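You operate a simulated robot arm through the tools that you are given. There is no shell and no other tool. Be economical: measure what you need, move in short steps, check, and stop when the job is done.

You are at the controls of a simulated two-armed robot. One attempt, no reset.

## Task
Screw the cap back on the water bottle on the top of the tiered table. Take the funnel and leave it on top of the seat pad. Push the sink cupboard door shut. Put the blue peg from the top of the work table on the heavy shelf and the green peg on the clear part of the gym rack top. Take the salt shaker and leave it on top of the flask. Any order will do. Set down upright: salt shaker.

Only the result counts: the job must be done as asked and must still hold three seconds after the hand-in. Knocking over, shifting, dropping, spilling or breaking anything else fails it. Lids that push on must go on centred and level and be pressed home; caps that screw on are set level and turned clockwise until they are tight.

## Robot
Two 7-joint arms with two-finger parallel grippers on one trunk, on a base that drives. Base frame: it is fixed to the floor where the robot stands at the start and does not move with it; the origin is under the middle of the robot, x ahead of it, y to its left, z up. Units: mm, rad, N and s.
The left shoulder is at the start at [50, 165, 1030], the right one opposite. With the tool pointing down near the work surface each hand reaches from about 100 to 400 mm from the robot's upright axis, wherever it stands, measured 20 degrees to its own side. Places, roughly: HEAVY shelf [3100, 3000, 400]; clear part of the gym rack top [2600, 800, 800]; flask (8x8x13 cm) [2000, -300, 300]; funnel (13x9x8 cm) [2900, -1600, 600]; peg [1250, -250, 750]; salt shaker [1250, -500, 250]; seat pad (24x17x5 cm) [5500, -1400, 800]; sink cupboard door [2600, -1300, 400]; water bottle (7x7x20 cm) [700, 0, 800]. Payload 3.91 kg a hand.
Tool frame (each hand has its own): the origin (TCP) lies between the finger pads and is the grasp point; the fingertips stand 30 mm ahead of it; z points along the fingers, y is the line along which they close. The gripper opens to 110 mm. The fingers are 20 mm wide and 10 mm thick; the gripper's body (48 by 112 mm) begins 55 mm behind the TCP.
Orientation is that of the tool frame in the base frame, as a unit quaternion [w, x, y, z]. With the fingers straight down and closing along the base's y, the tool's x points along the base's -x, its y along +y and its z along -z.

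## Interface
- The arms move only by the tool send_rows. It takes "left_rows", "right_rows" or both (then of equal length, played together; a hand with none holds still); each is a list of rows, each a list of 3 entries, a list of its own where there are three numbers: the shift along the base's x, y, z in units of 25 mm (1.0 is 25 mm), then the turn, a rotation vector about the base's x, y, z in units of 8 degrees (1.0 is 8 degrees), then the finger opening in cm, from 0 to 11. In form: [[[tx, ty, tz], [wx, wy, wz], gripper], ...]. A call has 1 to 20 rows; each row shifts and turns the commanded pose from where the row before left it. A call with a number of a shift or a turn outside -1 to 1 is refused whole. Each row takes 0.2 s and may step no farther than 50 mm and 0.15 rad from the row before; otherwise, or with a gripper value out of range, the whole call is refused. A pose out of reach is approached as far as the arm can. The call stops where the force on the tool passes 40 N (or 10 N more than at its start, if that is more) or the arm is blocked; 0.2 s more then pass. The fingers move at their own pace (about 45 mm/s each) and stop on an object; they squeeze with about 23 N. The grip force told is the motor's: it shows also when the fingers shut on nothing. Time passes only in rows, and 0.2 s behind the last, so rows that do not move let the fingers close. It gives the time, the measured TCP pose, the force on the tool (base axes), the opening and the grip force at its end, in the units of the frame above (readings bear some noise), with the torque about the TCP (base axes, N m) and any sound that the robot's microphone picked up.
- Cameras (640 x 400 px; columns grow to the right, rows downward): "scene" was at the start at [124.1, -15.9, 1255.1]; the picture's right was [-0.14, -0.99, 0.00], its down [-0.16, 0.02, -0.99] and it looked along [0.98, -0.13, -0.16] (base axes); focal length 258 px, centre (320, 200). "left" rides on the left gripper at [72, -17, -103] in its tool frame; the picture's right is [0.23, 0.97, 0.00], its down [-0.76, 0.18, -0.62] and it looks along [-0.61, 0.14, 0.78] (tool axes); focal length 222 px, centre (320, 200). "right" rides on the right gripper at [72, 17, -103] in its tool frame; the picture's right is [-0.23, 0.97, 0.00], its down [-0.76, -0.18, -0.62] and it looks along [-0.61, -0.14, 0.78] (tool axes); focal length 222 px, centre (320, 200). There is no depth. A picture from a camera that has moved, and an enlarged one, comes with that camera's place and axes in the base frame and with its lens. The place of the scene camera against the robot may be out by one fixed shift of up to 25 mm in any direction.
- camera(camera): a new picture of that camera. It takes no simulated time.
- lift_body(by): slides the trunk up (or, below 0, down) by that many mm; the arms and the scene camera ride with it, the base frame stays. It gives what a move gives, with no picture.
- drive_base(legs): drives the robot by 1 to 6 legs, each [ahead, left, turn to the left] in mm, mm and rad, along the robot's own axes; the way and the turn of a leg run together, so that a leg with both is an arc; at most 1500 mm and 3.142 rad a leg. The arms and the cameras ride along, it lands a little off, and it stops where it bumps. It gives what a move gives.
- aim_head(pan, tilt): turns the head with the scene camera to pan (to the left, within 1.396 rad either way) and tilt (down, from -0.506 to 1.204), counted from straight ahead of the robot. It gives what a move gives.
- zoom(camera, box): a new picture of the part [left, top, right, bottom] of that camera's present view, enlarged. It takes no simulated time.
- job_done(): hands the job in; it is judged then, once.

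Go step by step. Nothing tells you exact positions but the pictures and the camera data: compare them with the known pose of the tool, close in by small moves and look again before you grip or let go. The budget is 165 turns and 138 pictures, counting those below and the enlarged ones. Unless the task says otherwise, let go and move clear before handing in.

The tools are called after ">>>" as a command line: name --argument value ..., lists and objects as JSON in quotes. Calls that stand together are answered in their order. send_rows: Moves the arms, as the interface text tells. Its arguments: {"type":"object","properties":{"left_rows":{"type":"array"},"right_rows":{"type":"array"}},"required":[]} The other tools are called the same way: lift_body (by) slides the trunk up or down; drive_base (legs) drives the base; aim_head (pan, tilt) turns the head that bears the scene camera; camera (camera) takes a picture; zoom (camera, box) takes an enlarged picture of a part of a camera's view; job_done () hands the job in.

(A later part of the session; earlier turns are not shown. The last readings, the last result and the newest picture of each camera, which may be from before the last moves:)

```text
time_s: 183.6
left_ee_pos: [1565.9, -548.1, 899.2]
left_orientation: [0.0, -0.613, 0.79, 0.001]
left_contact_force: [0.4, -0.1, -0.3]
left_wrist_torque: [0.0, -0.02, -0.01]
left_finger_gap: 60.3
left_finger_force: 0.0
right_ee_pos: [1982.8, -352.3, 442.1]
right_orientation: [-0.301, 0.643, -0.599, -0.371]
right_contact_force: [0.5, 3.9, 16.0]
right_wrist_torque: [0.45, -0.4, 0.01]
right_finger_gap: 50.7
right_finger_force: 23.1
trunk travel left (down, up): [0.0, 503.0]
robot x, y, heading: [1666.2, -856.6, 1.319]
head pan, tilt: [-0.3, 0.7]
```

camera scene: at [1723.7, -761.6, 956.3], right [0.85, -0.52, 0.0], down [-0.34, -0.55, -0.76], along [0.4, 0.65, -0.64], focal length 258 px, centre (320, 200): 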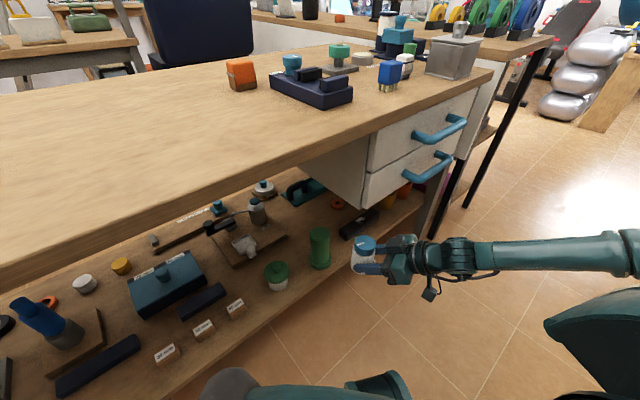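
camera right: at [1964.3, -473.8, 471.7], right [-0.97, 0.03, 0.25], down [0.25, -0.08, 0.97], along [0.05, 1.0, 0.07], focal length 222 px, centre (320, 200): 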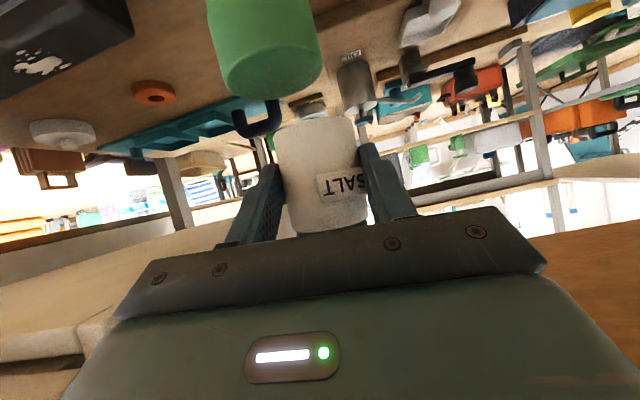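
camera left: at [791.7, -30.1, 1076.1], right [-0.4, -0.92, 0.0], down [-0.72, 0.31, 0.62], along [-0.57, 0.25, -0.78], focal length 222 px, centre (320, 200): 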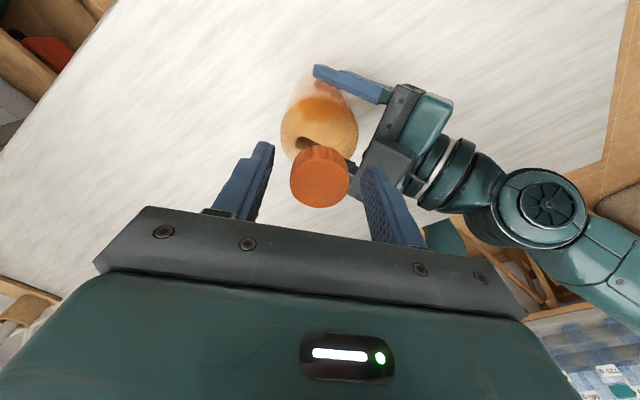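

Contact made. I'll ease the press and open slowly, then look.

>>> send_rows --right_rows '[[[0, 0, 0.06], [0, 0, 0], 4.5], [[0, 0, 0], [0, 0, 0], 5.2], [[0, 0, 0], [0, 0, 0], 5.6], [[0, 0, 0], [0, 0, 0], 6.2], [[0, 0, 0], [0, 0, 0], 7], [[0, 0, 0], [0, 0, 0], 8], [[0, 0, 0], [0, 0, 0], 8]]'

>>> zoom --camera "right" --box '[200, 0, 440, 240]'

>>> zoom --camera "scene" --box '[280, 180, 380, 280]'

```text
time_s: 185.2
left_ee_pos: [1565.4, -546.4, 899.0]
left_orientation: [-0.001, -0.613, 0.79, -0.001]
left_contact_force: [0.1, -0.1, 0.1]
left_wrist_torque: [0.0, -0.03, 0.02]
left_finger_gap: 60.1
left_finger_force: 0.0
right_ee_pos: [1985.0, -353.1, 441.8]
right_orientation: [-0.3, 0.641, -0.603, -0.368]
right_contact_force: [0.5, 0.5, 0.0]
right_wrist_torque: [0.0, -0.04, -0.02]
right_finger_gap: 80.0
right_finger_force: 0.0
trunk travel left (down, up): [0.0, 503.0]
robot x, y, heading: [1668.9, -860.8, 1.321]
head pan, tilt: [-0.3, 0.7]
```

```text
1.67 times, centred on (320, 120) of right
camera zoom: at [1979.7, -480.2, 438.9], right [-0.97, 0.03, 0.25], down [0.24, -0.08, 0.97], along [0.05, 1.0, 0.07], focal length 370 px, centre (320, 333)
```

zoom: 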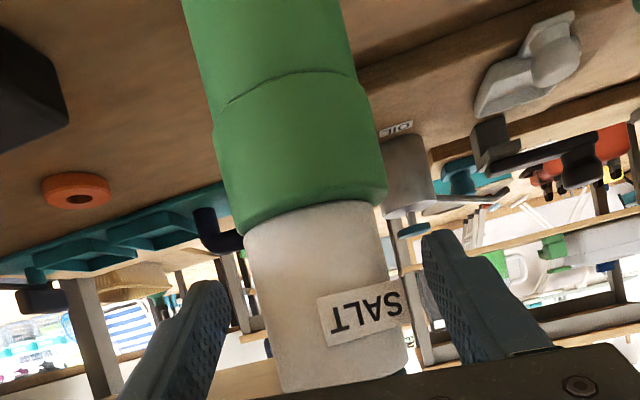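

```text
4.00 times, centred on (330, 230) of scene
camera zoom: at [1723.5, -762.1, 956.4], right [0.85, -0.52, 0.0], down [-0.34, -0.55, -0.76], along [0.4, 0.65, -0.64], focal length 1031 px, centre (280, 80)
```

zoom: 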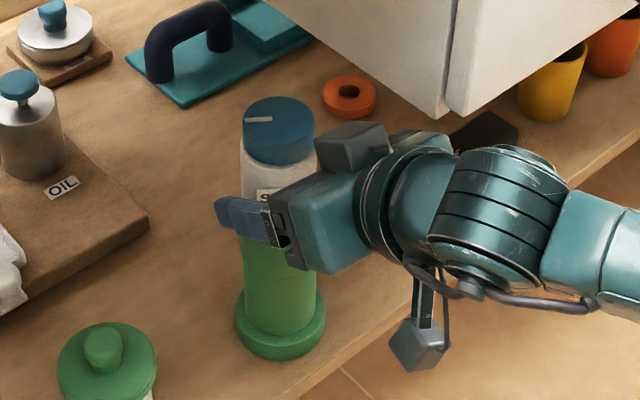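

The shaker stands upright on the flask. Backing the open hand straight out.

>>> send_rows --right_rows '[[[0, 0, 0], [0, 0, 0], 10], [[0.06, -0.5, 0], [0, 0, 0], 11], [[0.06, -0.8, 0], [0, 0, 0], 11], [[0.06, -1, 0], [0, 0, 0], 11], [[0.06, -1, 0], [0, 0, 0], 11], [[0, -1, 0], [0, 0, 0], 11], [[0, -1, 0], [0, 0, 0], 11], [[0, -1, 0], [0, 0, 0], 11], [[0, -1, 0], [0, 0, 0], 11], [[0, -1, 0.3], [0, 0, 0], 11], [[0, -1, 0.3], [0, 0, 0], 11]]'

>>> camera --camera "scene"

```text
time_s: 187.6
left_ee_pos: [1564.6, -546.7, 898.4]
left_orientation: [0.0, -0.613, 0.79, 0.0]
left_contact_force: [-0.5, -0.3, -0.2]
left_wrist_torque: [0.0, 0.02, 0.02]
left_finger_gap: 60.0
left_finger_force: 0.1
right_ee_pos: [1991.6, -586.7, 455.3]
right_orientation: [-0.299, 0.642, -0.6, -0.371]
right_contact_force: [-0.3, -0.4, -0.4]
right_wrist_torque: [0.03, 0.0, 0.01]
right_finger_gap: 109.9
right_finger_force: 0.2
trunk travel left (down, up): [0.0, 503.0]
robot x, y, heading: [1671.6, -862.3, 1.317]
head pan, tilt: [-0.3, 0.7]
```

```text
55 pictures are left
camera scene: at [1723.5, -762.0, 956.3], right [0.85, -0.52, 0.0], down [-0.34, -0.55, -0.76], along [0.4, 0.65, -0.64], focal length 258 px, centre (320, 200)
```

scene: 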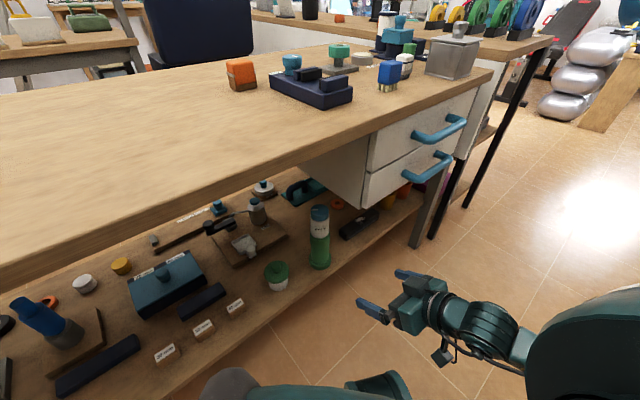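

Shaker done. Next are the pegs: green near (1500, -325) and blue near (1075, -213) on the table top. I'll raise the trunk and point the right hand down again.

>>> lift_body --by 330

>>> send_rows --right_rows '[[[0, -0.5, 1], [0, 0, 0], 11], [[0, -0.5, 1], [0, 0, 0], 11], [[0, -0.5, 1], [-0.99, -0.14, 0], 11], [[0, 0, 1], [-0.99, -0.14, 0], 11], [[0, 0, 1], [-0.99, -0.14, 0], 11], [[-0.5, 0, 0.5], [-0.99, -0.14, 0], 8], [[-0.5, 0, 0], [-0.99, -0.14, 0], 8], [[-0.5, 0, 0], [-0.99, -0.14, 0], 8], [[-0.5, 0, 0], [-0.99, -0.14, 0], 8], [[0, 0, 0], [-0.1, -0.02, 0], 8]]'

>>> drive_base --legs '[[0, 0, 0.33], [30, 235, 0]]'

>>> camera --camera "right"

```text
time_s: 190.8
left_ee_pos: [1565.4, -547.5, 1228.7]
left_orientation: [-0.001, -0.613, 0.79, -0.001]
left_contact_force: [-0.1, -0.3, -0.4]
left_wrist_torque: [-0.02, -0.01, 0.01]
left_finger_gap: 60.1
left_finger_force: 0.0
right_ee_pos: [1992.6, -586.9, 785.1]
right_orientation: [-0.299, 0.642, -0.601, -0.369]
right_contact_force: [-0.3, 0.1, 0.0]
right_wrist_torque: [0.01, 0.0, 0.03]
right_finger_gap: 110.0
right_finger_force: 0.0
trunk travel left (down, up): [-330.0, 173.0]
robot x, y, heading: [1667.0, -860.6, 1.322]
head pan, tilt: [-0.3, 0.7]
```

```text
time_s: 193.0
left_ee_pos: [1565.8, -547.1, 1228.7]
left_orientation: [-0.001, -0.613, 0.79, 0.0]
left_contact_force: [0.0, 0.2, -0.6]
left_wrist_torque: [-0.03, 0.0, -0.01]
left_finger_gap: 60.0
left_finger_force: 0.2
right_ee_pos: [1968.8, -598.0, 892.7]
right_orientation: [0.0, 0.73, -0.683, 0.002]
right_contact_force: [-0.2, -0.1, 0.0]
right_wrist_torque: [-0.02, -0.01, 0.03]
right_finger_gap: 80.0
right_finger_force: 0.1
right hand out of reach, approached as far as the arm can: row 3, 4
trunk travel left (down, up): [-330.0, 173.0]
robot x, y, heading: [1667.5, -860.1, 1.32]
head pan, tilt: [-0.3, 0.7]
```

```text
time_s: 196.7
left_ee_pos: [1239.2, -582.0, 1229.1]
left_orientation: [0.001, 0.732, -0.681, 0.001]
left_contact_force: [0.2, -0.4, 0.0]
left_wrist_torque: [0.01, 0.0, 0.0]
left_finger_gap: 59.8
left_finger_force: 0.0
right_ee_pos: [1639.7, -502.1, 892.7]
right_orientation: [-0.001, 0.831, -0.557, 0.001]
right_contact_force: [0.1, 0.0, 0.7]
right_wrist_torque: [-0.02, 0.0, -0.02]
right_finger_gap: 79.9
right_finger_force: 0.1
trunk travel left (down, up): [-330.0, 173.0]
robot x, y, heading: [1436.1, -843.9, 1.647]
head pan, tilt: [-0.3, 0.7]
```

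```text
54 pictures are left
camera right: at [1652.3, -574.7, 997.7], right [-0.99, -0.16, 0.0], down [-0.13, 0.77, 0.62], along [-0.1, 0.62, -0.78], focal length 222 px, centre (320, 200)
```

right: 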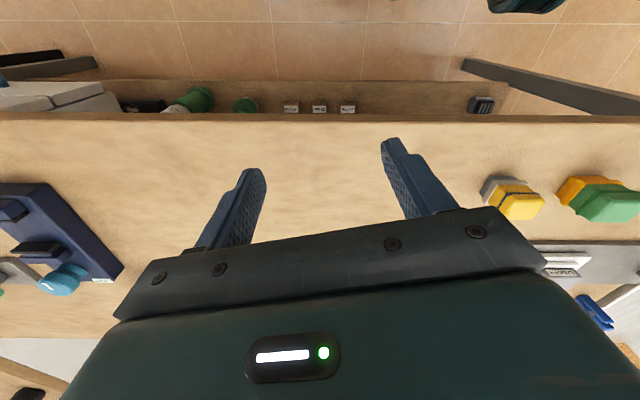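

I'll move the right hand above the green peg's expected spot and look.

>>> send_rows --right_rows '[[[-0.7, 0.885, 0], [0, 0, 0], 8], [[-0.7, 0.885, 0], [0, 0, 0], 8], [[-0.7, 0.885, 0], [0, 0, 0], 8], [[-0.7, 0.885, 0], [0, 0, 0], 8], [[-0.7, 0.885, 0], [0, 0, 0], 8], [[-0.7, 0.885, 0], [0, 0, 0], 8], [[-0.7, 0.885, 0], [0, 0, 0], 8], [[-0.7, 0.885, 0], [0, 0, 0], 8], [[0, 0, 0], [0, 0, 0], 8]]'

>>> camera --camera "right"

```text
time_s: 198.7
left_ee_pos: [1240.4, -580.8, 1228.2]
left_orientation: [0.0, 0.732, -0.681, 0.001]
left_contact_force: [0.7, 1.2, 0.1]
left_wrist_torque: [0.01, -0.04, -0.01]
left_finger_gap: 59.9
left_finger_force: 0.1
right_ee_pos: [1561.5, -367.9, 915.8]
right_orientation: [-0.001, 0.83, -0.557, 0.0]
right_contact_force: [1.1, 0.5, -0.2]
right_wrist_torque: [0.02, 0.0, 0.01]
right_finger_gap: 79.9
right_finger_force: 0.1
right hand out of reach, approached as far as the arm can: row 5, 6, 7, 8
trunk travel left (down, up): [-330.0, 173.0]
robot x, y, heading: [1436.7, -847.6, 1.645]
head pan, tilt: [-0.3, 0.7]
```

```text
53 pictures are left
camera right: at [1573.1, -441.3, 1019.7], right [-0.99, -0.16, 0.0], down [-0.13, 0.77, 0.62], along [-0.1, 0.62, -0.78], focal length 222 px, centre (320, 200)
```

right: 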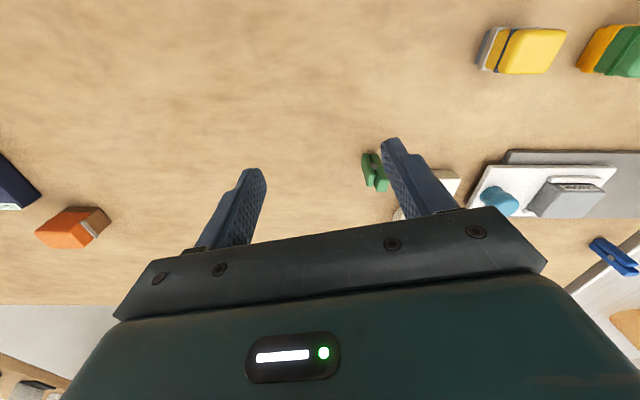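

Green peg is at about (1485, -309), but the right arm is stuck in an awkward elbow posture. I'll return it to its home-like pose and use the left hand for the green peg, shifting the base right.

>>> send_rows --right_rows '[[[0, -0.6, 1], [0, 0, -0.3], 8], [[0, -0.6, 1], [0, 0, -0.3], 8], [[0, -0.6, 1], [0, 0, -0.3], 8], [[0, -0.6, 1], [0, 0, -0.3], 8], [[0.3, -0.6, 1], [0, 0, -0.3], 8], [[0.5, -0.6, 1], [0, 0, -0.3], 8], [[0.5, -0.6, 1], [0, 0, -0.3], 8], [[0.5, -0.4, 1], [0, 0, -0.3], 8], [[0.5, 0, 1], [0, 0, -0.3], 8], [[0, 0, 1], [0, 0, -0.3], 8], [[0, 0, 1], [0, 0, 0], 8], [[0, 0, 1], [0, 0, 0], 8]]'

>>> drive_base --legs '[[0, -150, 0]]'

>>> send_rows --left_rows '[[[0.3, 0.95, -1], [0, 0, 0], 8], [[0.3, 0.95, -1], [0, 0, 0], 8], [[0.3, 0.95, -1], [0, 0, 0], 8], [[0.3, 0.95, -1], [0, 0, 0], 8], [[0.3, 0.95, -1], [0, 0, 0], 8], [[0.3, 0.95, -1], [0, 0, 0], 8], [[0.3, 0.95, -1], [0, 0, 0], 8], [[0.3, 0.95, -1], [0, 0, 0], 8], [[0.3, 0.95, -1], [0, 0, 0], 8], [[0.4, 0.95, -1], [0, 0, 0], 8], [[0.4, 0.95, -1], [0, 0, 0], 8], [[0, 0, -1], [0, 0, 0], 8], [[0, 0, -1], [0, 0, 0], 8], [[0, 0, 0], [0, 0, 0], 8]]'

>>> camera --camera "left"

```text
time_s: 201.3
left_ee_pos: [1241.5, -582.7, 1229.1]
left_orientation: [0.001, 0.732, -0.681, 0.001]
left_contact_force: [0.4, -0.6, 0.5]
left_wrist_torque: [0.02, -0.02, 0.0]
left_finger_gap: 60.0
left_finger_force: 0.0
right_ee_pos: [1617.8, -484.7, 1215.9]
right_orientation: [0.001, -0.697, 0.717, -0.001]
right_contact_force: [-0.2, -1.0, -1.0]
right_wrist_torque: [0.02, 0.02, 0.01]
right_finger_gap: 80.0
right_finger_force: 0.1
trunk travel left (down, up): [-330.0, 173.0]
robot x, y, heading: [1439.8, -843.5, 1.641]
head pan, tilt: [-0.3, 0.7]
```

```text
time_s: 203.2
left_ee_pos: [1387.0, -572.8, 1229.6]
left_orientation: [0.0, 0.733, -0.681, 0.0]
left_contact_force: [-0.4, -0.1, 0.8]
left_wrist_torque: [0.0, 0.01, 0.02]
left_finger_gap: 60.1
left_finger_force: 0.0
right_ee_pos: [1764.3, -473.3, 1214.2]
right_orientation: [0.001, -0.697, 0.717, -0.001]
right_contact_force: [-1.2, 0.4, 0.6]
right_wrist_torque: [0.01, 0.0, -0.02]
right_finger_gap: 80.0
right_finger_force: 0.0
trunk travel left (down, up): [-330.0, 173.0]
robot x, y, heading: [1582.0, -834.6, 1.646]
head pan, tilt: [-0.3, 0.7]
```

```text
time_s: 206.2
left_ee_pos: [1474.6, -309.9, 903.3]
left_orientation: [0.0, 0.732, -0.681, 0.001]
left_contact_force: [-0.4, 0.8, -0.8]
left_wrist_torque: [0.01, 0.0, -0.03]
left_finger_gap: 80.0
left_finger_force: 0.0
right_ee_pos: [1765.3, -473.3, 1216.1]
right_orientation: [0.002, -0.698, 0.716, -0.002]
right_contact_force: [0.2, -0.5, 0.5]
right_wrist_torque: [-0.01, -0.01, 0.0]
right_finger_gap: 79.8
right_finger_force: 0.0
trunk travel left (down, up): [-330.0, 173.0]
robot x, y, heading: [1586.6, -837.4, 1.644]
head pan, tilt: [-0.3, 0.7]
```

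```text
52 pictures are left
camera left: at [1496.9, -382.2, 1008.1], right [-0.95, -0.3, 0.0], down [-0.23, 0.75, 0.62], along [-0.19, 0.59, -0.78], focal length 222 px, centre (320, 200)
```

left: 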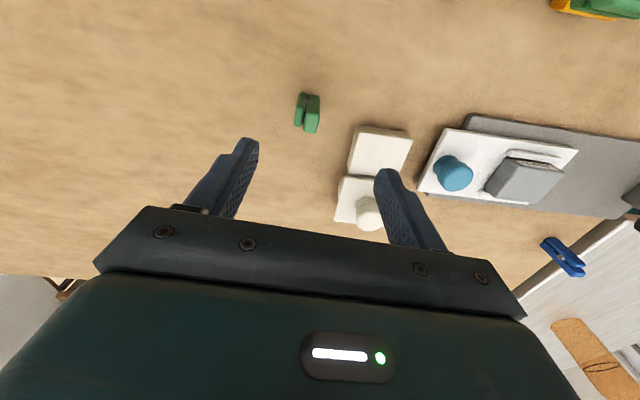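

Green peg refined to (1488, -317). I'll move over it and partway down, then check.

>>> send_rows --left_rows '[[[0.54, -0.28, -0.8], [0, 0, 0], 6], [[0, 0, -1], [0, 0, 0], 6], [[0, 0, 0], [0, 0, 0], 6]]'

>>> camera --camera "left"

```text
time_s: 207.0
left_ee_pos: [1489.1, -316.4, 860.3]
left_orientation: [0.001, 0.732, -0.681, 0.0]
left_contact_force: [-0.7, 0.4, -0.7]
left_wrist_torque: [-0.01, -0.02, 0.0]
left_finger_gap: 60.0
left_finger_force: 0.1
right_ee_pos: [1766.5, -473.1, 1214.9]
right_orientation: [0.002, -0.698, 0.716, -0.001]
right_contact_force: [-0.6, 0.3, -0.4]
right_wrist_torque: [-0.04, 0.0, -0.03]
right_finger_gap: 80.2
right_finger_force: 0.1
trunk travel left (down, up): [-330.0, 173.0]
robot x, y, heading: [1582.6, -833.4, 1.643]
head pan, tilt: [-0.3, 0.7]
```

```text
51 pictures are left
camera left: at [1510.7, -389.5, 964.2], right [-0.95, -0.3, 0.0], down [-0.23, 0.75, 0.62], along [-0.19, 0.59, -0.78], focal length 222 px, centre (320, 200)
```

left: 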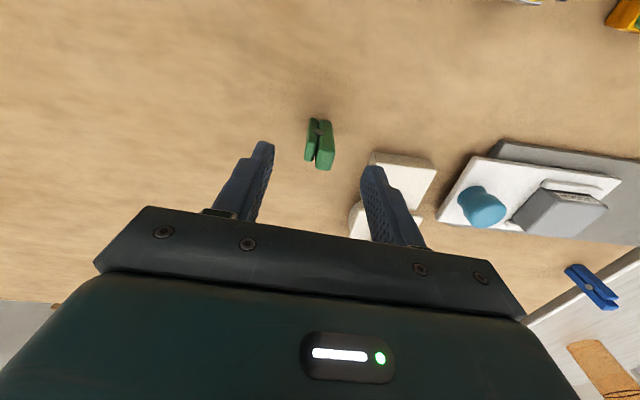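

Aligned. I'll narrow the opening to stay clear of the white block, descend, and close.

>>> send_rows --left_rows '[[[-0.04, 0.1, -0.6], [0, 0, 0], 4.5], [[0, 0, -0.8], [0, 0, 0], 4.5], [[0, 0, -0.8], [0, 0, 0], 4.5], [[0, 0, -0.3], [0, 0, 0], 4.5], [[0, 0, 0], [0, 0, 0], 4.5], [[0, 0, 0], [0, 0, 0], 1], [[0, 0, 0], [0, 0, 0], 1], [[0, 0, 0], [0, 0, 0], 1], [[0, 0, 0], [0, 0, 0], 1]]'

>>> camera --camera "left"

```text
time_s: 209.0
left_ee_pos: [1486.3, -315.1, 797.5]
left_orientation: [0.001, 0.733, -0.681, 0.001]
left_contact_force: [-0.2, -0.1, 0.0]
left_wrist_torque: [0.02, -0.01, 0.03]
left_finger_gap: 20.9
left_finger_force: 23.5
right_ee_pos: [1764.6, -472.0, 1214.0]
right_orientation: [0.001, -0.698, 0.716, -0.002]
right_contact_force: [-0.3, -0.5, -0.1]
right_wrist_torque: [-0.01, 0.01, 0.01]
right_finger_gap: 80.1
right_finger_force: 0.0
trunk travel left (down, up): [-330.0, 173.0]
robot x, y, heading: [1580.8, -837.9, 1.644]
head pan, tilt: [-0.3, 0.7]
```

```text
50 pictures are left
camera left: at [1508.6, -387.4, 901.8], right [-0.95, -0.3, 0.0], down [-0.23, 0.75, 0.62], along [-0.19, 0.59, -0.78], focal length 222 px, centre (320, 200)
```

left: 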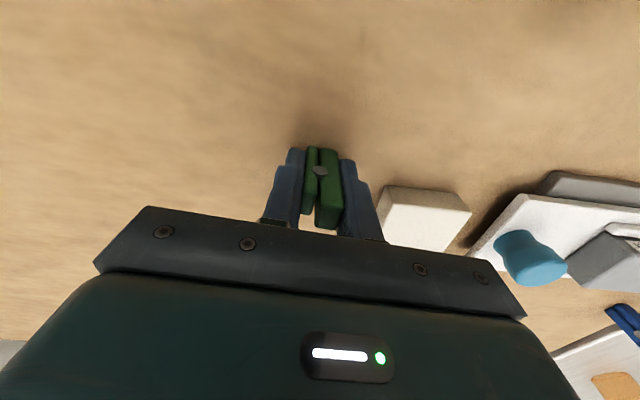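

Green peg gripped (21 mm). Lifting it and retracting, then driving to the near corner for the blue peg with the right hand pre-turned 90°.

>>> send_rows --left_rows '[[[0, 0, 1], [0, 0, 0], 1], [[0, 0, 1], [0, 0, 0], 1], [[0, 0, 1], [0, 0, 0], 1], [[0, 0, 1], [0, 0, 0], 1], [[0, 0, 1], [0, 0, 0], 1], [[0, 0, 1], [0, 0, 0], 1], [[0, -0.5, 1], [0, 0, 0], 1], [[0, -1, 1], [0, 0, 0], 1], [[0, -1, 1], [0, 0, 0], 1], [[0, -1, 1], [0, 0, 0], 1], [[0, -1, 1], [0, 0, 0], 1], [[0, -1, 1], [0, 0, 0], 1], [[0, -1, 0.5], [0, 0, 0], 1], [[0, 0, 0], [0, 0, 0], 1]]' --right_rows '[[[0, 0, 0], [0, 0, 0.9], 8], [[0, 0, 0], [0, 0, 0.9], 8], [[0, 0, 0], [0, 0, 0.9], 8], [[0, 0, 0], [0, 0, 0.9], 8], [[0, 0, 0], [0, 0, 0.9], 8], [[0, 0, 0], [0, 0, 0.9], 8], [[0, 0, 0], [0, 0, 0.9], 8], [[0, 0, 0], [0, 0, 0.9], 8], [[0, 0, 0], [0, 0, 0.9], 8], [[0, 0, 0], [0, 0, 0.9], 8], [[0, 0, 0], [0, 0, 0.9], 8], [[0, 0, 0], [0, 0, 0.9], 8], [[0, 0, 0], [0, 0, 0], 8], [[0, 0, 0], [0, 0, 0], 8]]'

>>> drive_base --legs '[[-60, 0, -0.074], [0, 725, 0], [70, 0, 0]]'

```text
time_s: 212.0
left_ee_pos: [1486.7, -477.6, 1110.0]
left_orientation: [0.002, 0.733, -0.681, 0.001]
left_contact_force: [-0.9, 0.4, 0.3]
left_wrist_torque: [0.0, 0.02, 0.03]
left_finger_gap: 21.4
left_finger_force: 22.8
right_ee_pos: [1714.0, -532.9, 1178.6]
right_orientation: [-0.002, 0.999, -0.046, 0.001]
right_contact_force: [0.0, 0.8, -0.5]
right_wrist_torque: [-0.01, -0.02, -0.05]
right_finger_gap: 80.0
right_finger_force: 0.1
right hand out of reach, approached as far as the arm can: row 9, 10, 11, 12
trunk travel left (down, up): [-330.0, 173.0]
robot x, y, heading: [1584.1, -835.5, 1.642]
head pan, tilt: [-0.3, 0.7]
```

```text
time_s: 220.0
left_ee_pos: [786.6, -465.8, 1108.5]
left_orientation: [0.0, 0.709, -0.705, 0.001]
left_contact_force: [0.7, -0.2, -0.2]
left_wrist_torque: [-0.05, 0.0, 0.01]
left_finger_gap: 21.0
left_finger_force: 22.8
right_ee_pos: [1009.6, -533.5, 1178.8]
right_orientation: [-0.003, 0.997, -0.079, 0.001]
right_contact_force: [0.0, 0.1, -0.7]
right_wrist_torque: [0.0, -0.01, 0.02]
right_finger_gap: 80.1
right_finger_force: 0.0
trunk travel left (down, up): [-330.0, 173.0]
robot x, y, heading: [859.0, -829.8, 1.578]
head pan, tilt: [-0.3, 0.7]
```

Now moving the right hand above the blue peg, staying high over the scale arm.

>>> send_rows --right_rows '[[[0.12, 0.96, -0.5], [0, 0, 0], 6], [[0.12, 0.96, -0.5], [0, 0, 0], 6], [[0.12, 0.96, -0.5], [0, 0, 0], 6], [[0.12, 0.96, -0.5], [0, 0, 0], 6], [[0.12, 0.96, -0.5], [0, 0, 0], 6], [[0.12, 0.96, -0.5], [0, 0, 0], 6], [[0.12, 0.96, -0.5], [0, 0, 0], 6], [[0.12, 0.96, -0.5], [0, 0, 0], 6], [[0.12, 0.96, -0.5], [0, 0, 0], 6], [[0.12, 0.96, -0.5], [0, 0, 0], 6], [[0.12, 0.96, -0.5], [0, 0, 0], 6], [[0.12, 0.96, -0.5], [0, 0, 0], 6], [[0.12, 0.96, -0.5], [0, 0, 0], 6], [[0, 0, 0], [0, 0, 0], 6]]'

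>>> camera --camera "right"

```text
time_s: 223.0
left_ee_pos: [787.6, -465.9, 1109.6]
left_orientation: [0.0, 0.709, -0.705, 0.0]
left_contact_force: [0.1, 0.7, -0.3]
left_wrist_torque: [0.02, -0.02, 0.04]
left_finger_gap: 21.3
left_finger_force: 22.8
right_ee_pos: [945.4, -499.3, 1074.5]
right_orientation: [-0.003, 0.997, -0.083, 0.0]
right_contact_force: [-0.5, 0.3, 0.1]
right_wrist_torque: [0.01, 0.0, 0.02]
right_finger_gap: 60.1
right_finger_force: 0.2
right hand out of reach, approached as far as the arm can: row 1, 2, 3, 4, 5, 6, 7, 8, 9, 10, 11, 12, 13
trunk travel left (down, up): [-330.0, 173.0]
robot x, y, heading: [859.3, -828.3, 1.578]
head pan, tilt: [-0.3, 0.7]
```

```text
49 pictures are left
camera right: at [1013.8, -528.8, 1178.8], right [-0.39, -0.92, -0.01], down [-0.72, 0.3, 0.62], along [-0.57, 0.25, -0.78], focal length 222 px, centre (320, 200)
```

right: 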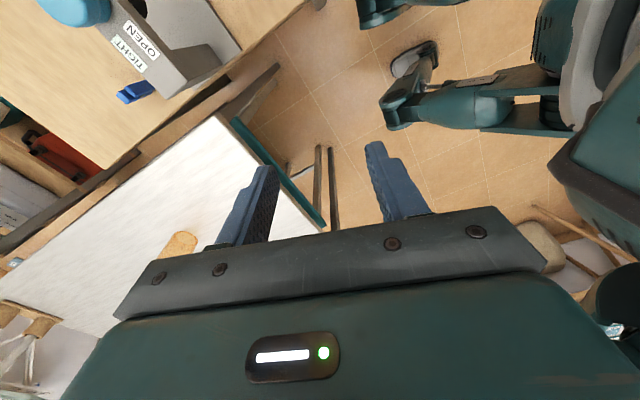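

The right wrist can't hold that turn. I'll unwind it the other way and see which orientations are free.

>>> send_rows --right_rows '[[[0.2, 0, 0.3], [0, 0, -1], 6], [[0.2, 0, 0.3], [0, 0, -1], 6], [[0.2, 0, 0.3], [0, 0, -1], 6], [[0.2, 0, 0.3], [0, 0, -1], 6], [[0.2, 0, 0.3], [0, 0, -1], 6], [[0.2, 0, 0.3], [0, 0, -1], 6], [[0.2, 0, 0], [0, 0, -1], 6], [[0.2, 0, 0], [0, 0, -1], 6], [[0.2, 0, 0], [0, 0, -1], 6], [[0.2, 0, 0], [0, 0, -1], 6], [[0.2, 0, 0], [0, 0, -1], 6], [[0.2, 0, 0], [0, 0, -1], 6], [[0.2, 0, 0], [0, 0, -1], 6], [[0.2, 0, 0], [0, 0, -1], 6], [[0.2, 0, 0], [0, 0, -1], 6], [[0, 0, 0], [0, 0, -1], 6], [[0, 0, 0], [0, 0, -1], 6], [[0, 0, 0], [0, 0, -1], 6], [[0, 0, 0], [0, 0, -1], 6], [[0, 0, 0], [0, 0, -1], 6]]'

```text
time_s: 227.2
left_ee_pos: [785.9, -464.9, 1109.4]
left_orientation: [0.001, 0.709, -0.705, 0.001]
left_contact_force: [-0.1, 0.2, -0.7]
left_wrist_torque: [0.02, 0.0, -0.02]
left_finger_gap: 21.1
left_finger_force: 23.5
right_ee_pos: [1020.6, -502.1, 1119.4]
right_orientation: [0.0, -0.093, 0.996, -0.001]
right_contact_force: [-0.4, -0.7, 0.9]
right_wrist_torque: [0.0, -0.03, 0.02]
right_finger_gap: 60.0
right_finger_force: 0.1
trunk travel left (down, up): [-330.0, 173.0]
robot x, y, heading: [857.9, -827.4, 1.576]
head pan, tilt: [-0.3, 0.7]
```

That side is free. Now advancing above the blue peg with the camera facing -x.

>>> send_rows --right_rows '[[[0.095, 0.93, -0.4], [0, 0, 0], 6], [[0.095, 0.93, -0.4], [0, 0, 0], 6], [[0.095, 0.93, -0.4], [0, 0, 0], 6], [[0.095, 0.93, -0.4], [0, 0, 0], 6], [[0.095, 0.93, -0.4], [0, 0, 0], 6], [[0.095, 0.93, -0.4], [0, 0, 0], 6], [[0.095, 0.93, -0.4], [0, 0, 0], 6], [[0.095, 0.93, -0.4], [0, 0, 0], 6], [[0.095, 0.93, -0.4], [0, 0, 0], 6], [[0.095, 0.93, -0.4], [0, 0, 0], 6], [[0.095, 0.93, -0.4], [0, 0, 0], 6], [[0.095, 0.93, -0.4], [0, 0, 0], 6], [[0, 0, 0], [0, 0, 0], 6]]'

>>> camera --camera "right"

```text
time_s: 230.0
left_ee_pos: [785.9, -466.8, 1109.9]
left_orientation: [0.0, 0.708, -0.706, 0.001]
left_contact_force: [0.1, 0.4, -0.4]
left_wrist_torque: [-0.03, -0.03, -0.01]
left_finger_gap: 21.1
left_finger_force: 23.1
right_ee_pos: [1085.7, -270.8, 1001.2]
right_orientation: [0.0, -0.094, 0.996, -0.001]
right_contact_force: [-0.8, 0.5, 0.3]
right_wrist_torque: [0.01, 0.04, 0.01]
right_finger_gap: 60.1
right_finger_force: 0.1
right hand out of reach, approached as far as the arm can: row 9, 10, 11, 12
trunk travel left (down, up): [-330.0, 173.0]
robot x, y, heading: [859.5, -831.0, 1.574]
head pan, tilt: [-0.3, 0.7]
```

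```text
48 pictures are left
camera right: at [1010.4, -267.7, 1105.4], right [0.04, 1.0, 0.0], down [0.78, -0.03, 0.62], along [0.62, -0.03, -0.78], focal length 222 px, centre (320, 200)
```

right: 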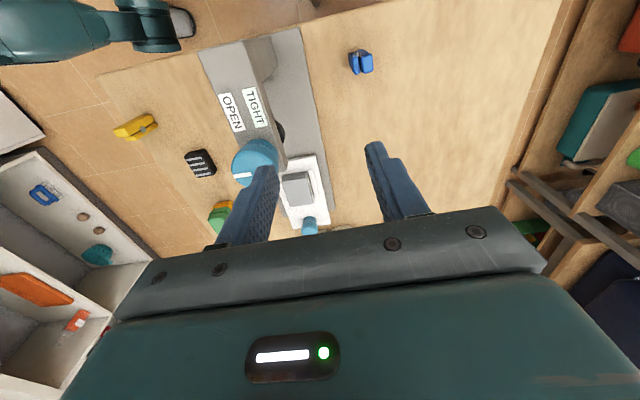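

Blue peg confirmed at (1050, -221). Lowering a bit while shifting over to gain reach.

>>> send_rows --right_rows '[[[-0.36, 0.1, -0.5], [0, 0, 0], 5], [[-0.36, 0.2, -0.5], [0, 0, 0], 5], [[-0.36, 0.3, -0.5], [0, 0, 0], 5], [[-0.36, 0.4, -0.5], [0, 0, 0], 5], [[0, 0.5, -0.3], [0, 0, 0], 5], [[0, 0.5, -0.3], [0, 0, 0], 5], [[0, 0, 0], [0, 0, 0], 5]]'

```text
time_s: 231.6
left_ee_pos: [787.3, -466.3, 1108.9]
left_orientation: [0.001, 0.709, -0.705, 0.0]
left_contact_force: [-0.6, 0.4, 0.0]
left_wrist_torque: [-0.01, 0.03, -0.03]
left_finger_gap: 21.2
left_finger_force: 23.1
right_ee_pos: [1085.7, -279.8, 948.9]
right_orientation: [0.0, -0.095, 0.995, -0.001]
right_contact_force: [-0.4, -0.9, -1.0]
right_wrist_torque: [0.01, -0.02, -0.01]
right_finger_gap: 50.3
right_finger_force: 0.2
right hand out of reach, approached as far as the arm can: row 1, 2, 3, 4, 5, 6
trunk travel left (down, up): [-330.0, 173.0]
robot x, y, heading: [859.2, -826.0, 1.574]
head pan, tilt: [-0.3, 0.7]
```

Possibly the yaw limits it. I'll turn back 25° and retry the approach.

>>> send_rows --right_rows '[[[0, 0, 0.5], [0, 0, 1], 5], [[0, 0, 0.2], [0, 0, 1], 5], [[-0.36, 0.2, 0], [0, 0, 1], 5], [[-0.36, 0.3, 0], [0, 0, 0], 5], [[-0.36, 0.5, 0], [0, 0, 0], 5], [[-0.36, 0.5, 0], [0, 0, 0], 5], [[0, 0.5, -0.3], [0, 0, 0], 5], [[0, 0.4, -0.3], [0, 0, 0], 5], [[0, 0, 0], [0, 0, 0], 5]]'

```text
time_s: 233.6
left_ee_pos: [787.1, -465.5, 1110.1]
left_orientation: [0.001, 0.708, -0.706, 0.001]
left_contact_force: [0.1, 0.2, -0.2]
left_wrist_torque: [0.0, -0.01, 0.01]
left_finger_gap: 21.1
left_finger_force: 23.0
right_ee_pos: [1089.8, -274.3, 959.1]
right_orientation: [0.001, -0.3, 0.954, 0.0]
right_contact_force: [0.5, 0.6, -0.8]
right_wrist_torque: [0.0, 0.04, 0.01]
right_finger_gap: 50.4
right_finger_force: 0.0
right hand out of reach, approached as far as the arm can: row 3, 4, 5, 6, 7, 8
trunk travel left (down, up): [-330.0, 173.0]
robot x, y, heading: [860.0, -830.2, 1.576]
head pan, tilt: [-0.3, 0.7]
```

A joint limit blocks moving left at this reach. I'll raise and pull back, turn the base left so the peg falls more to the right-hand side, and try again.

>>> send_rows --right_rows '[[[0, -0.6, 1], [0, 0, 0], 5], [[0, -0.6, 1], [0, 0, 0], 5], [[0, -0.8, 1], [0, 0, 0], 5], [[0, -1, 1], [0, 0, 0], 5], [[0, -1, 0], [0, 0, 0], 5], [[0, -1, 0], [0, 0, 0], 5]]'

>>> drive_base --legs '[[0, 0, 0.4]]'

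>>> send_rows --right_rows '[[[0.5, 0.5, 0], [0, 0, 0], 5], [[0.5, 0.6, 0], [0, 0, 0], 5], [[0.5, 0.6, 0], [0, 0, 0], 5], [[0.5, 0.6, -0.3], [0, 0, 0], 5], [[0.5, 0.7, -0.3], [0, 0, 0], 5], [[0.5, 0.7, -0.3], [0, 0, 0], 5], [[0.5, 0.7, -0.3], [0, 0, 0], 5], [[0.5, 0.7, -0.3], [0, 0, 0], 5], [[0, 0, 0], [0, 0, 0], 5]]'

```text
time_s: 235.0
left_ee_pos: [787.3, -466.1, 1110.0]
left_orientation: [0.001, 0.709, -0.705, 0.001]
left_contact_force: [-0.6, -0.1, -0.2]
left_wrist_torque: [-0.01, 0.03, 0.03]
left_finger_gap: 20.9
left_finger_force: 22.9
right_ee_pos: [1089.0, -401.0, 1056.9]
right_orientation: [0.0, -0.3, 0.954, -0.003]
right_contact_force: [0.3, -0.3, -0.1]
right_wrist_torque: [0.0, 0.02, 0.05]
right_finger_gap: 50.3
right_finger_force: 0.0
trunk travel left (down, up): [-330.0, 173.0]
robot x, y, heading: [861.5, -827.3, 1.581]
head pan, tilt: [-0.3, 0.7]
```

```text
time_s: 236.6
left_ee_pos: [653.7, -522.2, 1109.6]
left_orientation: [0.001, 0.834, -0.552, 0.001]
left_contact_force: [-0.1, 0.5, 0.1]
left_wrist_torque: [0.0, 0.0, -0.01]
left_finger_gap: 21.2
left_finger_force: 22.7
right_ee_pos: [906.9, -345.7, 1057.1]
right_orientation: [0.0, -0.479, 0.878, -0.001]
right_contact_force: [0.6, 0.4, 0.8]
right_wrist_torque: [0.0, 0.03, 0.02]
right_finger_gap: 50.1
right_finger_force: 0.0
trunk travel left (down, up): [-330.0, 173.0]
robot x, y, heading: [862.2, -827.7, 1.968]
head pan, tilt: [-0.3, 0.7]
```

```text
time_s: 238.6
left_ee_pos: [653.9, -521.0, 1109.4]
left_orientation: [0.0, 0.833, -0.553, 0.0]
left_contact_force: [0.3, 0.5, 0.0]
left_wrist_torque: [0.03, -0.03, -0.01]
left_finger_gap: 20.7
left_finger_force: 22.9
right_ee_pos: [1008.6, -215.9, 1020.1]
right_orientation: [0.0, -0.479, 0.878, -0.001]
right_contact_force: [-0.4, 0.6, -0.2]
right_wrist_torque: [-0.01, 0.04, 0.01]
right_finger_gap: 50.0
right_finger_force: 0.0
trunk travel left (down, up): [-330.0, 173.0]
robot x, y, heading: [861.4, -829.4, 1.968]
head pan, tilt: [-0.3, 0.7]
```

Good, reachable now. Turning the hand to keep its camera off the scale, and moving over the peg.

>>> send_rows --right_rows '[[[0.33, -0.04, -0.4], [0, 0, -0.9], 5], [[0.33, -0.04, -0.8], [0, 0, -0.9], 5], [[0.33, -0.04, -0.8], [0, 0, -0.9], 5], [[0.33, -0.04, -1], [0, 0, -0.9], 5], [[0.33, -0.04, -1], [0, 0, -0.9], 5], [[0, 0, -0.8], [0, 0, 0], 5], [[0, 0, 0], [0, 0, 0], 5]]'

>>> camera --camera "right"

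```text
time_s: 240.2
left_ee_pos: [655.5, -521.0, 1109.2]
left_orientation: [0.001, 0.833, -0.553, 0.001]
left_contact_force: [0.4, 0.2, 0.0]
left_wrist_torque: [-0.02, -0.01, -0.01]
left_finger_gap: 21.0
left_finger_force: 22.5
right_ee_pos: [1048.6, -223.6, 900.6]
right_orientation: [0.001, -0.185, 0.983, -0.001]
right_contact_force: [0.0, 0.2, 0.0]
right_wrist_torque: [0.0, 0.03, 0.02]
right_finger_gap: 50.2
right_finger_force: 0.0
trunk travel left (down, up): [-330.0, 173.0]
robot x, y, heading: [862.0, -828.5, 1.97]
head pan, tilt: [-0.3, 0.7]
```

```text
47 pictures are left
camera right: at [974.9, -232.7, 1004.7], right [-0.14, 0.99, 0.0], down [0.77, 0.11, 0.62], along [0.62, 0.09, -0.78], focal length 222 px, centre (320, 200)
```

right: 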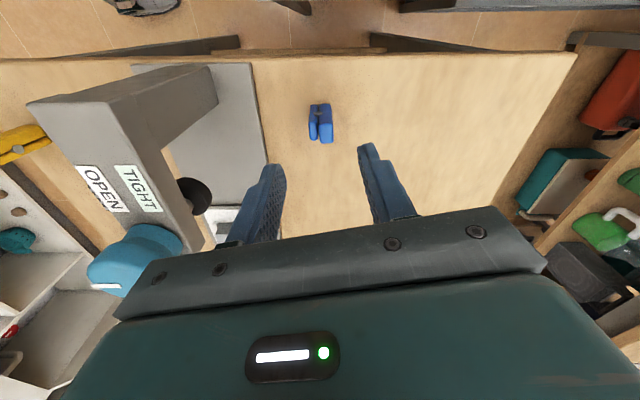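

The peg is centred between the fingers. Descending and closing on it.

>>> send_rows --right_rows '[[[0.1, 0.08, -0.8], [0, 0, 0], 4.5], [[0, 0, -1], [0, 0, 0], 4.5], [[0, 0, -1], [0, 0, 0], 4.5], [[0, 0, -1], [0, 0, 0], 4.5], [[0, 0, -0.35], [0, 0, 0], 4.5], [[0, 0, 0], [0, 0, 0], 4.5], [[0, 0, 0], [0, 0, 0], 1], [[0, 0, 0], [0, 0, 0], 1], [[0, 0, 0], [0, 0, 0], 1], [[0, 0, 0], [0, 0, 0], 1]]'

```text
time_s: 242.4
left_ee_pos: [653.8, -520.2, 1110.1]
left_orientation: [0.001, 0.833, -0.554, 0.0]
left_contact_force: [0.9, 0.1, -0.1]
left_wrist_torque: [0.02, 0.01, -0.03]
left_finger_gap: 21.1
left_finger_force: 22.6
right_ee_pos: [1052.3, -219.9, 795.9]
right_orientation: [0.0, -0.186, 0.983, -0.001]
right_contact_force: [0.4, -0.2, -0.3]
right_wrist_torque: [0.02, -0.01, 0.01]
right_finger_gap: 20.8
right_finger_force: 23.0
trunk travel left (down, up): [-330.0, 173.0]
robot x, y, heading: [861.4, -827.7, 1.967]
head pan, tilt: [-0.3, 0.7]
```

Blue peg gripped. Lifting, retracting, then driving down the right-hand aisle to look for the gym rack and heavy shelf.

>>> send_rows --right_rows '[[[0, 0, 0.6], [0, 0, 0], 1], [[0, 0, 1], [0, 0, 0], 1], [[0, 0, 1], [0, 0, 0], 1], [[0, 0, 1], [0, 0, 0], 1], [[0, 0, 1], [0, 0, 0], 1], [[0, 0, 1], [0, 0, 0], 1], [[0, 0, 1], [0, 0, 0], 1], [[0, 0, 1], [0, 0, 0], 1], [[0, 0, 1], [0, 0, 0], 1], [[0, 0, 1], [0, 0, 0], 1], [[-0.63, -0.92, 0.3], [0, 0, 0], 1], [[-0.63, -0.92, 0.3], [0, 0, 0], 1], [[-0.63, -0.92, 0.3], [0, 0, 0], 1], [[-0.63, -0.92, 0.3], [0, 0, 0], 1], [[-0.63, -0.92, 0.3], [0, 0, 0], 1], [[-0.63, -0.92, 0.3], [0, 0, 0], 1], [[-0.63, -0.92, 0.3], [0, 0, 0], 1], [[-0.63, -0.92, 0.3], [0, 0, 0], 1], [[-0.63, -0.92, 0.3], [0, 0, 0], 1]]'

>>> drive_base --legs '[[-100, 40, 0], [0, 0, -1.967], [1350, 0, 0]]'

>>> aim_head --pan 0.1 --tilt 0.25

>>> camera --camera "scene"

```text
time_s: 246.4
left_ee_pos: [653.5, -521.6, 1109.9]
left_orientation: [0.001, 0.833, -0.553, 0.0]
left_contact_force: [-0.3, 0.2, 0.3]
left_wrist_torque: [0.01, -0.01, 0.01]
left_finger_gap: 20.6
left_finger_force: 23.2
right_ee_pos: [909.5, -427.2, 1106.1]
right_orientation: [0.002, -0.184, 0.983, -0.001]
right_contact_force: [0.6, 0.0, -0.6]
right_wrist_torque: [-0.02, 0.0, -0.01]
right_finger_gap: 21.0
right_finger_force: 23.0
trunk travel left (down, up): [-330.0, 173.0]
robot x, y, heading: [861.5, -831.5, 1.97]
head pan, tilt: [-0.3, 0.7]
```

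```text
time_s: 258.6
left_ee_pos: [2562.8, -844.4, 1109.8]
left_orientation: [-0.001, -0.007, 1.0, 0.0]
left_contact_force: [-0.2, 0.6, 0.0]
left_wrist_torque: [-0.01, -0.02, 0.02]
left_finger_gap: 21.1
left_finger_force: 23.3
right_ee_pos: [2554.6, -1116.2, 1106.0]
right_orientation: [-0.001, 0.71, 0.704, -0.002]
right_contact_force: [0.0, -0.1, -0.9]
right_wrist_torque: [0.0, -0.01, -0.01]
right_finger_gap: 21.1
right_finger_force: 23.7
trunk travel left (down, up): [-330.0, 173.0]
robot x, y, heading: [2203.0, -923.1, 0.02]
head pan, tilt: [-0.3, 0.7]
```

```text
time_s: 259.5
left_ee_pos: [2562.8, -844.5, 1109.7]
left_orientation: [0.0, -0.008, 1.0, 0.0]
left_contact_force: [-0.3, 0.2, 0.2]
left_wrist_torque: [0.01, -0.04, 0.0]
left_finger_gap: 21.0
left_finger_force: 23.0
right_ee_pos: [2554.0, -1116.3, 1105.0]
right_orientation: [-0.001, 0.711, 0.704, -0.002]
right_contact_force: [0.1, 0.2, 0.4]
right_wrist_torque: [0.01, 0.0, 0.0]
right_finger_gap: 21.1
right_finger_force: 23.3
trunk travel left (down, up): [-330.0, 173.0]
robot x, y, heading: [2197.9, -920.8, 0.018]
head pan, tilt: [0.099, 0.25]
```

```text
46 pictures are left
camera scene: at [2324.9, -914.2, 1327.1], right [0.12, -0.99, 0.0], down [-0.25, -0.03, -0.97], along [0.96, 0.11, -0.25], focal length 258 px, centre (320, 200)
```

scene: 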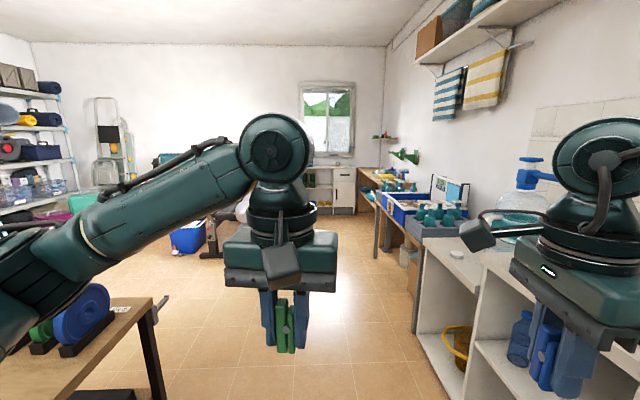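

I can see the disc-laden gym rack end at left. I'll pan the head left to see its top and the shelves.

>>> drive_base --legs '[[1150, 60, 0]]'

>>> aim_head --pan 1.35 --tilt 0.3

>>> camera --camera "scene"

```text
time_s: 261.8
left_ee_pos: [2794.4, -789.7, 1110.1]
left_orientation: [0.0, -0.005, 1.0, 0.0]
left_contact_force: [-0.8, -0.1, 0.2]
left_wrist_torque: [0.01, 0.01, -0.02]
left_finger_gap: 20.6
left_finger_force: 22.6
right_ee_pos: [2783.9, -1061.4, 1104.6]
right_orientation: [0.0, 0.711, 0.703, -0.002]
right_contact_force: [0.6, 0.2, 0.7]
right_wrist_torque: [-0.02, 0.01, 0.02]
right_finger_gap: 21.2
right_finger_force: 23.0
trunk travel left (down, up): [-330.0, 173.0]
robot x, y, heading: [2429.0, -866.4, 0.01]
head pan, tilt: [0.099, 0.25]
stopped in leg 1: the robot was blocked; the commanded pose is now the measured one
```

```text
time_s: 263.2
left_ee_pos: [2791.7, -789.2, 1109.9]
left_orientation: [0.0, -0.004, 1.0, 0.0]
left_contact_force: [-0.9, 0.1, -0.6]
left_wrist_torque: [0.01, -0.01, 0.03]
left_finger_gap: 20.8
left_finger_force: 23.1
right_ee_pos: [2781.9, -1061.3, 1105.2]
right_orientation: [-0.001, 0.712, 0.703, 0.0]
right_contact_force: [0.2, -0.2, -0.4]
right_wrist_torque: [-0.03, 0.03, 0.01]
right_finger_gap: 21.1
right_finger_force: 23.1
trunk travel left (down, up): [-330.0, 173.0]
robot x, y, heading: [2428.5, -864.8, 0.013]
head pan, tilt: [1.349, 0.3]
```

```text
45 pictures are left
camera scene: at [2481.2, -776.8, 1322.5], right [0.98, -0.21, 0.0], down [-0.06, -0.29, -0.96], along [0.2, 0.93, -0.3], focal length 258 px, centre (320, 200)
```

scene: 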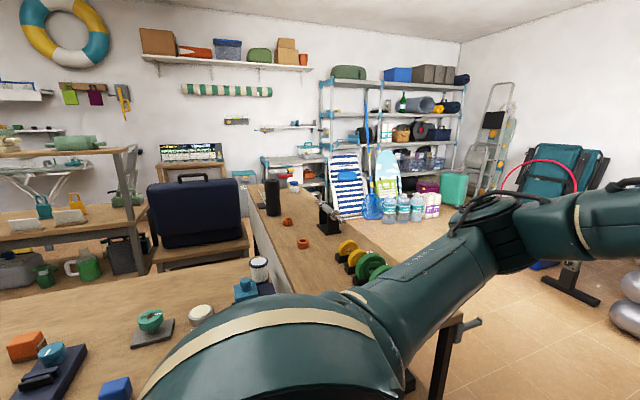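

Blocked, probably by the open cupboard door on the right. I'll zoom in on the rack and the far shelf region.

>>> zoom --camera "scene" --box '[240, 60, 480, 210]'

>>> zoom --camera "scene" --box '[220, 160, 400, 300]'

>>> aim_head --pan -0.7 --tilt 0.75

>>> camera --camera "scene"

```text
2.67 times, centred on (360, 135) of scene
camera zoom: at [2481.2, -776.8, 1322.5], right [0.98, -0.21, 0.0], down [-0.06, -0.29, -0.96], along [0.2, 0.93, -0.3], focal length 687 px, centre (213, 373)
```

zoom: 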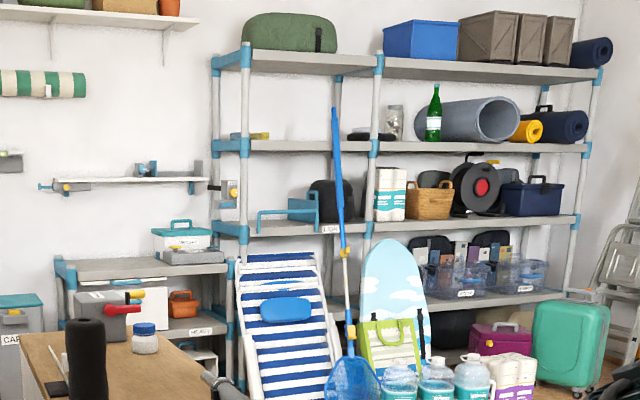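

```text
2.86 times, centred on (310, 230) of scene
camera zoom: at [2481.2, -776.8, 1322.5], right [0.98, -0.21, 0.0], down [-0.06, -0.29, -0.96], along [0.2, 0.93, -0.3], focal length 736 px, centre (349, 114)
```

zoom: 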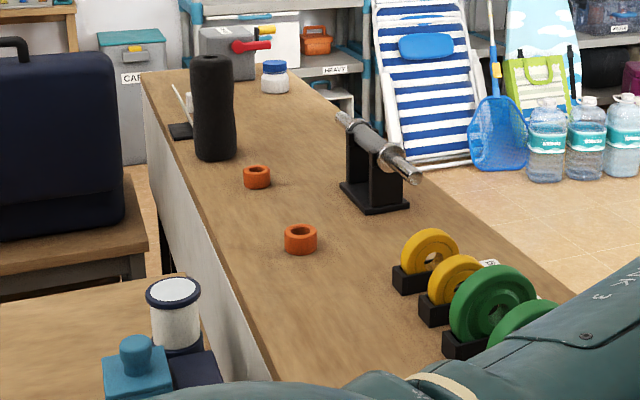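

```text
time_s: 265.1
left_ee_pos: [2792.2, -789.8, 1109.5]
left_orientation: [0.001, -0.004, 1.0, 0.0]
left_contact_force: [0.5, 0.2, -0.6]
left_wrist_torque: [0.0, 0.02, 0.0]
left_finger_gap: 21.0
left_finger_force: 22.5
right_ee_pos: [2781.8, -1060.9, 1105.6]
right_orientation: [-0.001, 0.711, 0.703, -0.001]
right_contact_force: [1.1, -0.7, 0.2]
right_wrist_torque: [0.01, 0.0, 0.02]
right_finger_gap: 21.2
right_finger_force: 22.8
trunk travel left (down, up): [-330.0, 173.0]
robot x, y, heading: [2429.6, -868.5, 0.009]
head pan, tilt: [-0.7, 0.75]
```

```text
42 pictures are left
camera scene: at [2525.7, -920.7, 1282.1], right [-0.63, -0.77, 0.0], down [-0.53, 0.43, -0.73], along [0.57, -0.46, -0.68], focal length 258 px, centre (320, 200)
```

scene: 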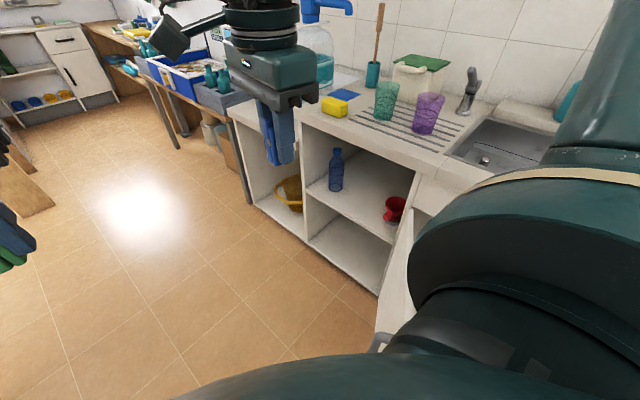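

The HEAVY label is on the low unit at the back wall, and the rack's clear stretch is around (2650, 800). The red funnel is in the cupboard past the open door. I'll pass the door on the left and go round to the rack's east side.

>>> drive_base --legs '[[-110, 0, 0], [0, 225, 0], [1000, 0, 0], [0, 0, 1.57], [1500, 0, 0], [100, 0, 0]]'

>>> aim_head --pan 0.6 --tilt 0.4

>>> camera --camera "scene"

```text
time_s: 268.6
left_ee_pos: [2677.8, -569.5, 1110.1]
left_orientation: [0.0, -0.006, 1.0, 0.0]
left_contact_force: [0.6, 0.8, 0.0]
left_wrist_torque: [0.02, -0.05, -0.02]
left_finger_gap: 21.0
left_finger_force: 22.5
right_ee_pos: [2670.1, -841.6, 1105.3]
right_orientation: [-0.001, 0.71, 0.704, 0.0]
right_contact_force: [0.5, 0.3, -0.3]
right_wrist_torque: [-0.01, 0.0, 0.0]
right_finger_gap: 20.8
right_finger_force: 22.7
trunk travel left (down, up): [-330.0, 173.0]
robot x, y, heading: [2317.0, -646.7, 0.012]
head pan, tilt: [-0.7, 0.75]
stopped in leg 2: the robot was blocked; the commanded pose is now the measured one
```

```text
time_s: 270.0
left_ee_pos: [2678.6, -570.8, 1108.9]
left_orientation: [0.001, -0.006, 1.0, 0.0]
left_contact_force: [-0.6, -0.2, 0.2]
left_wrist_torque: [0.02, 0.01, -0.02]
left_finger_gap: 21.0
left_finger_force: 22.9
right_ee_pos: [2669.8, -841.7, 1104.7]
right_orientation: [0.0, 0.71, 0.704, -0.001]
right_contact_force: [0.0, -0.3, 0.2]
right_wrist_torque: [0.01, 0.0, 0.02]
right_finger_gap: 21.0
right_finger_force: 23.2
trunk travel left (down, up): [-330.0, 173.0]
robot x, y, heading: [2315.4, -650.6, 0.015]
head pan, tilt: [0.6, 0.4]
```

```text
41 pictures are left
camera scene: at [2424.2, -595.8, 1313.2], right [0.58, -0.82, 0.0], down [-0.32, -0.22, -0.92], along [0.75, 0.53, -0.39], focal length 258 px, centre (320, 200)
```

scene: 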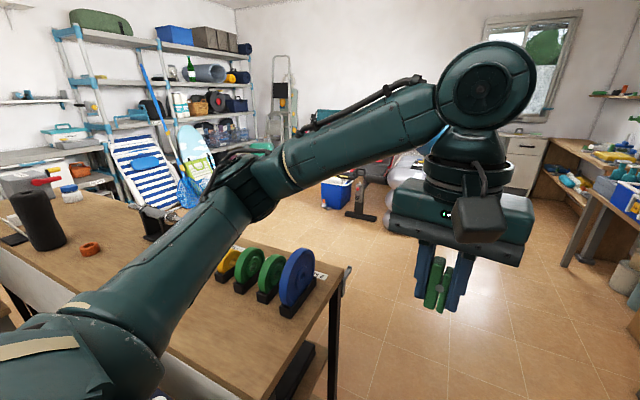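

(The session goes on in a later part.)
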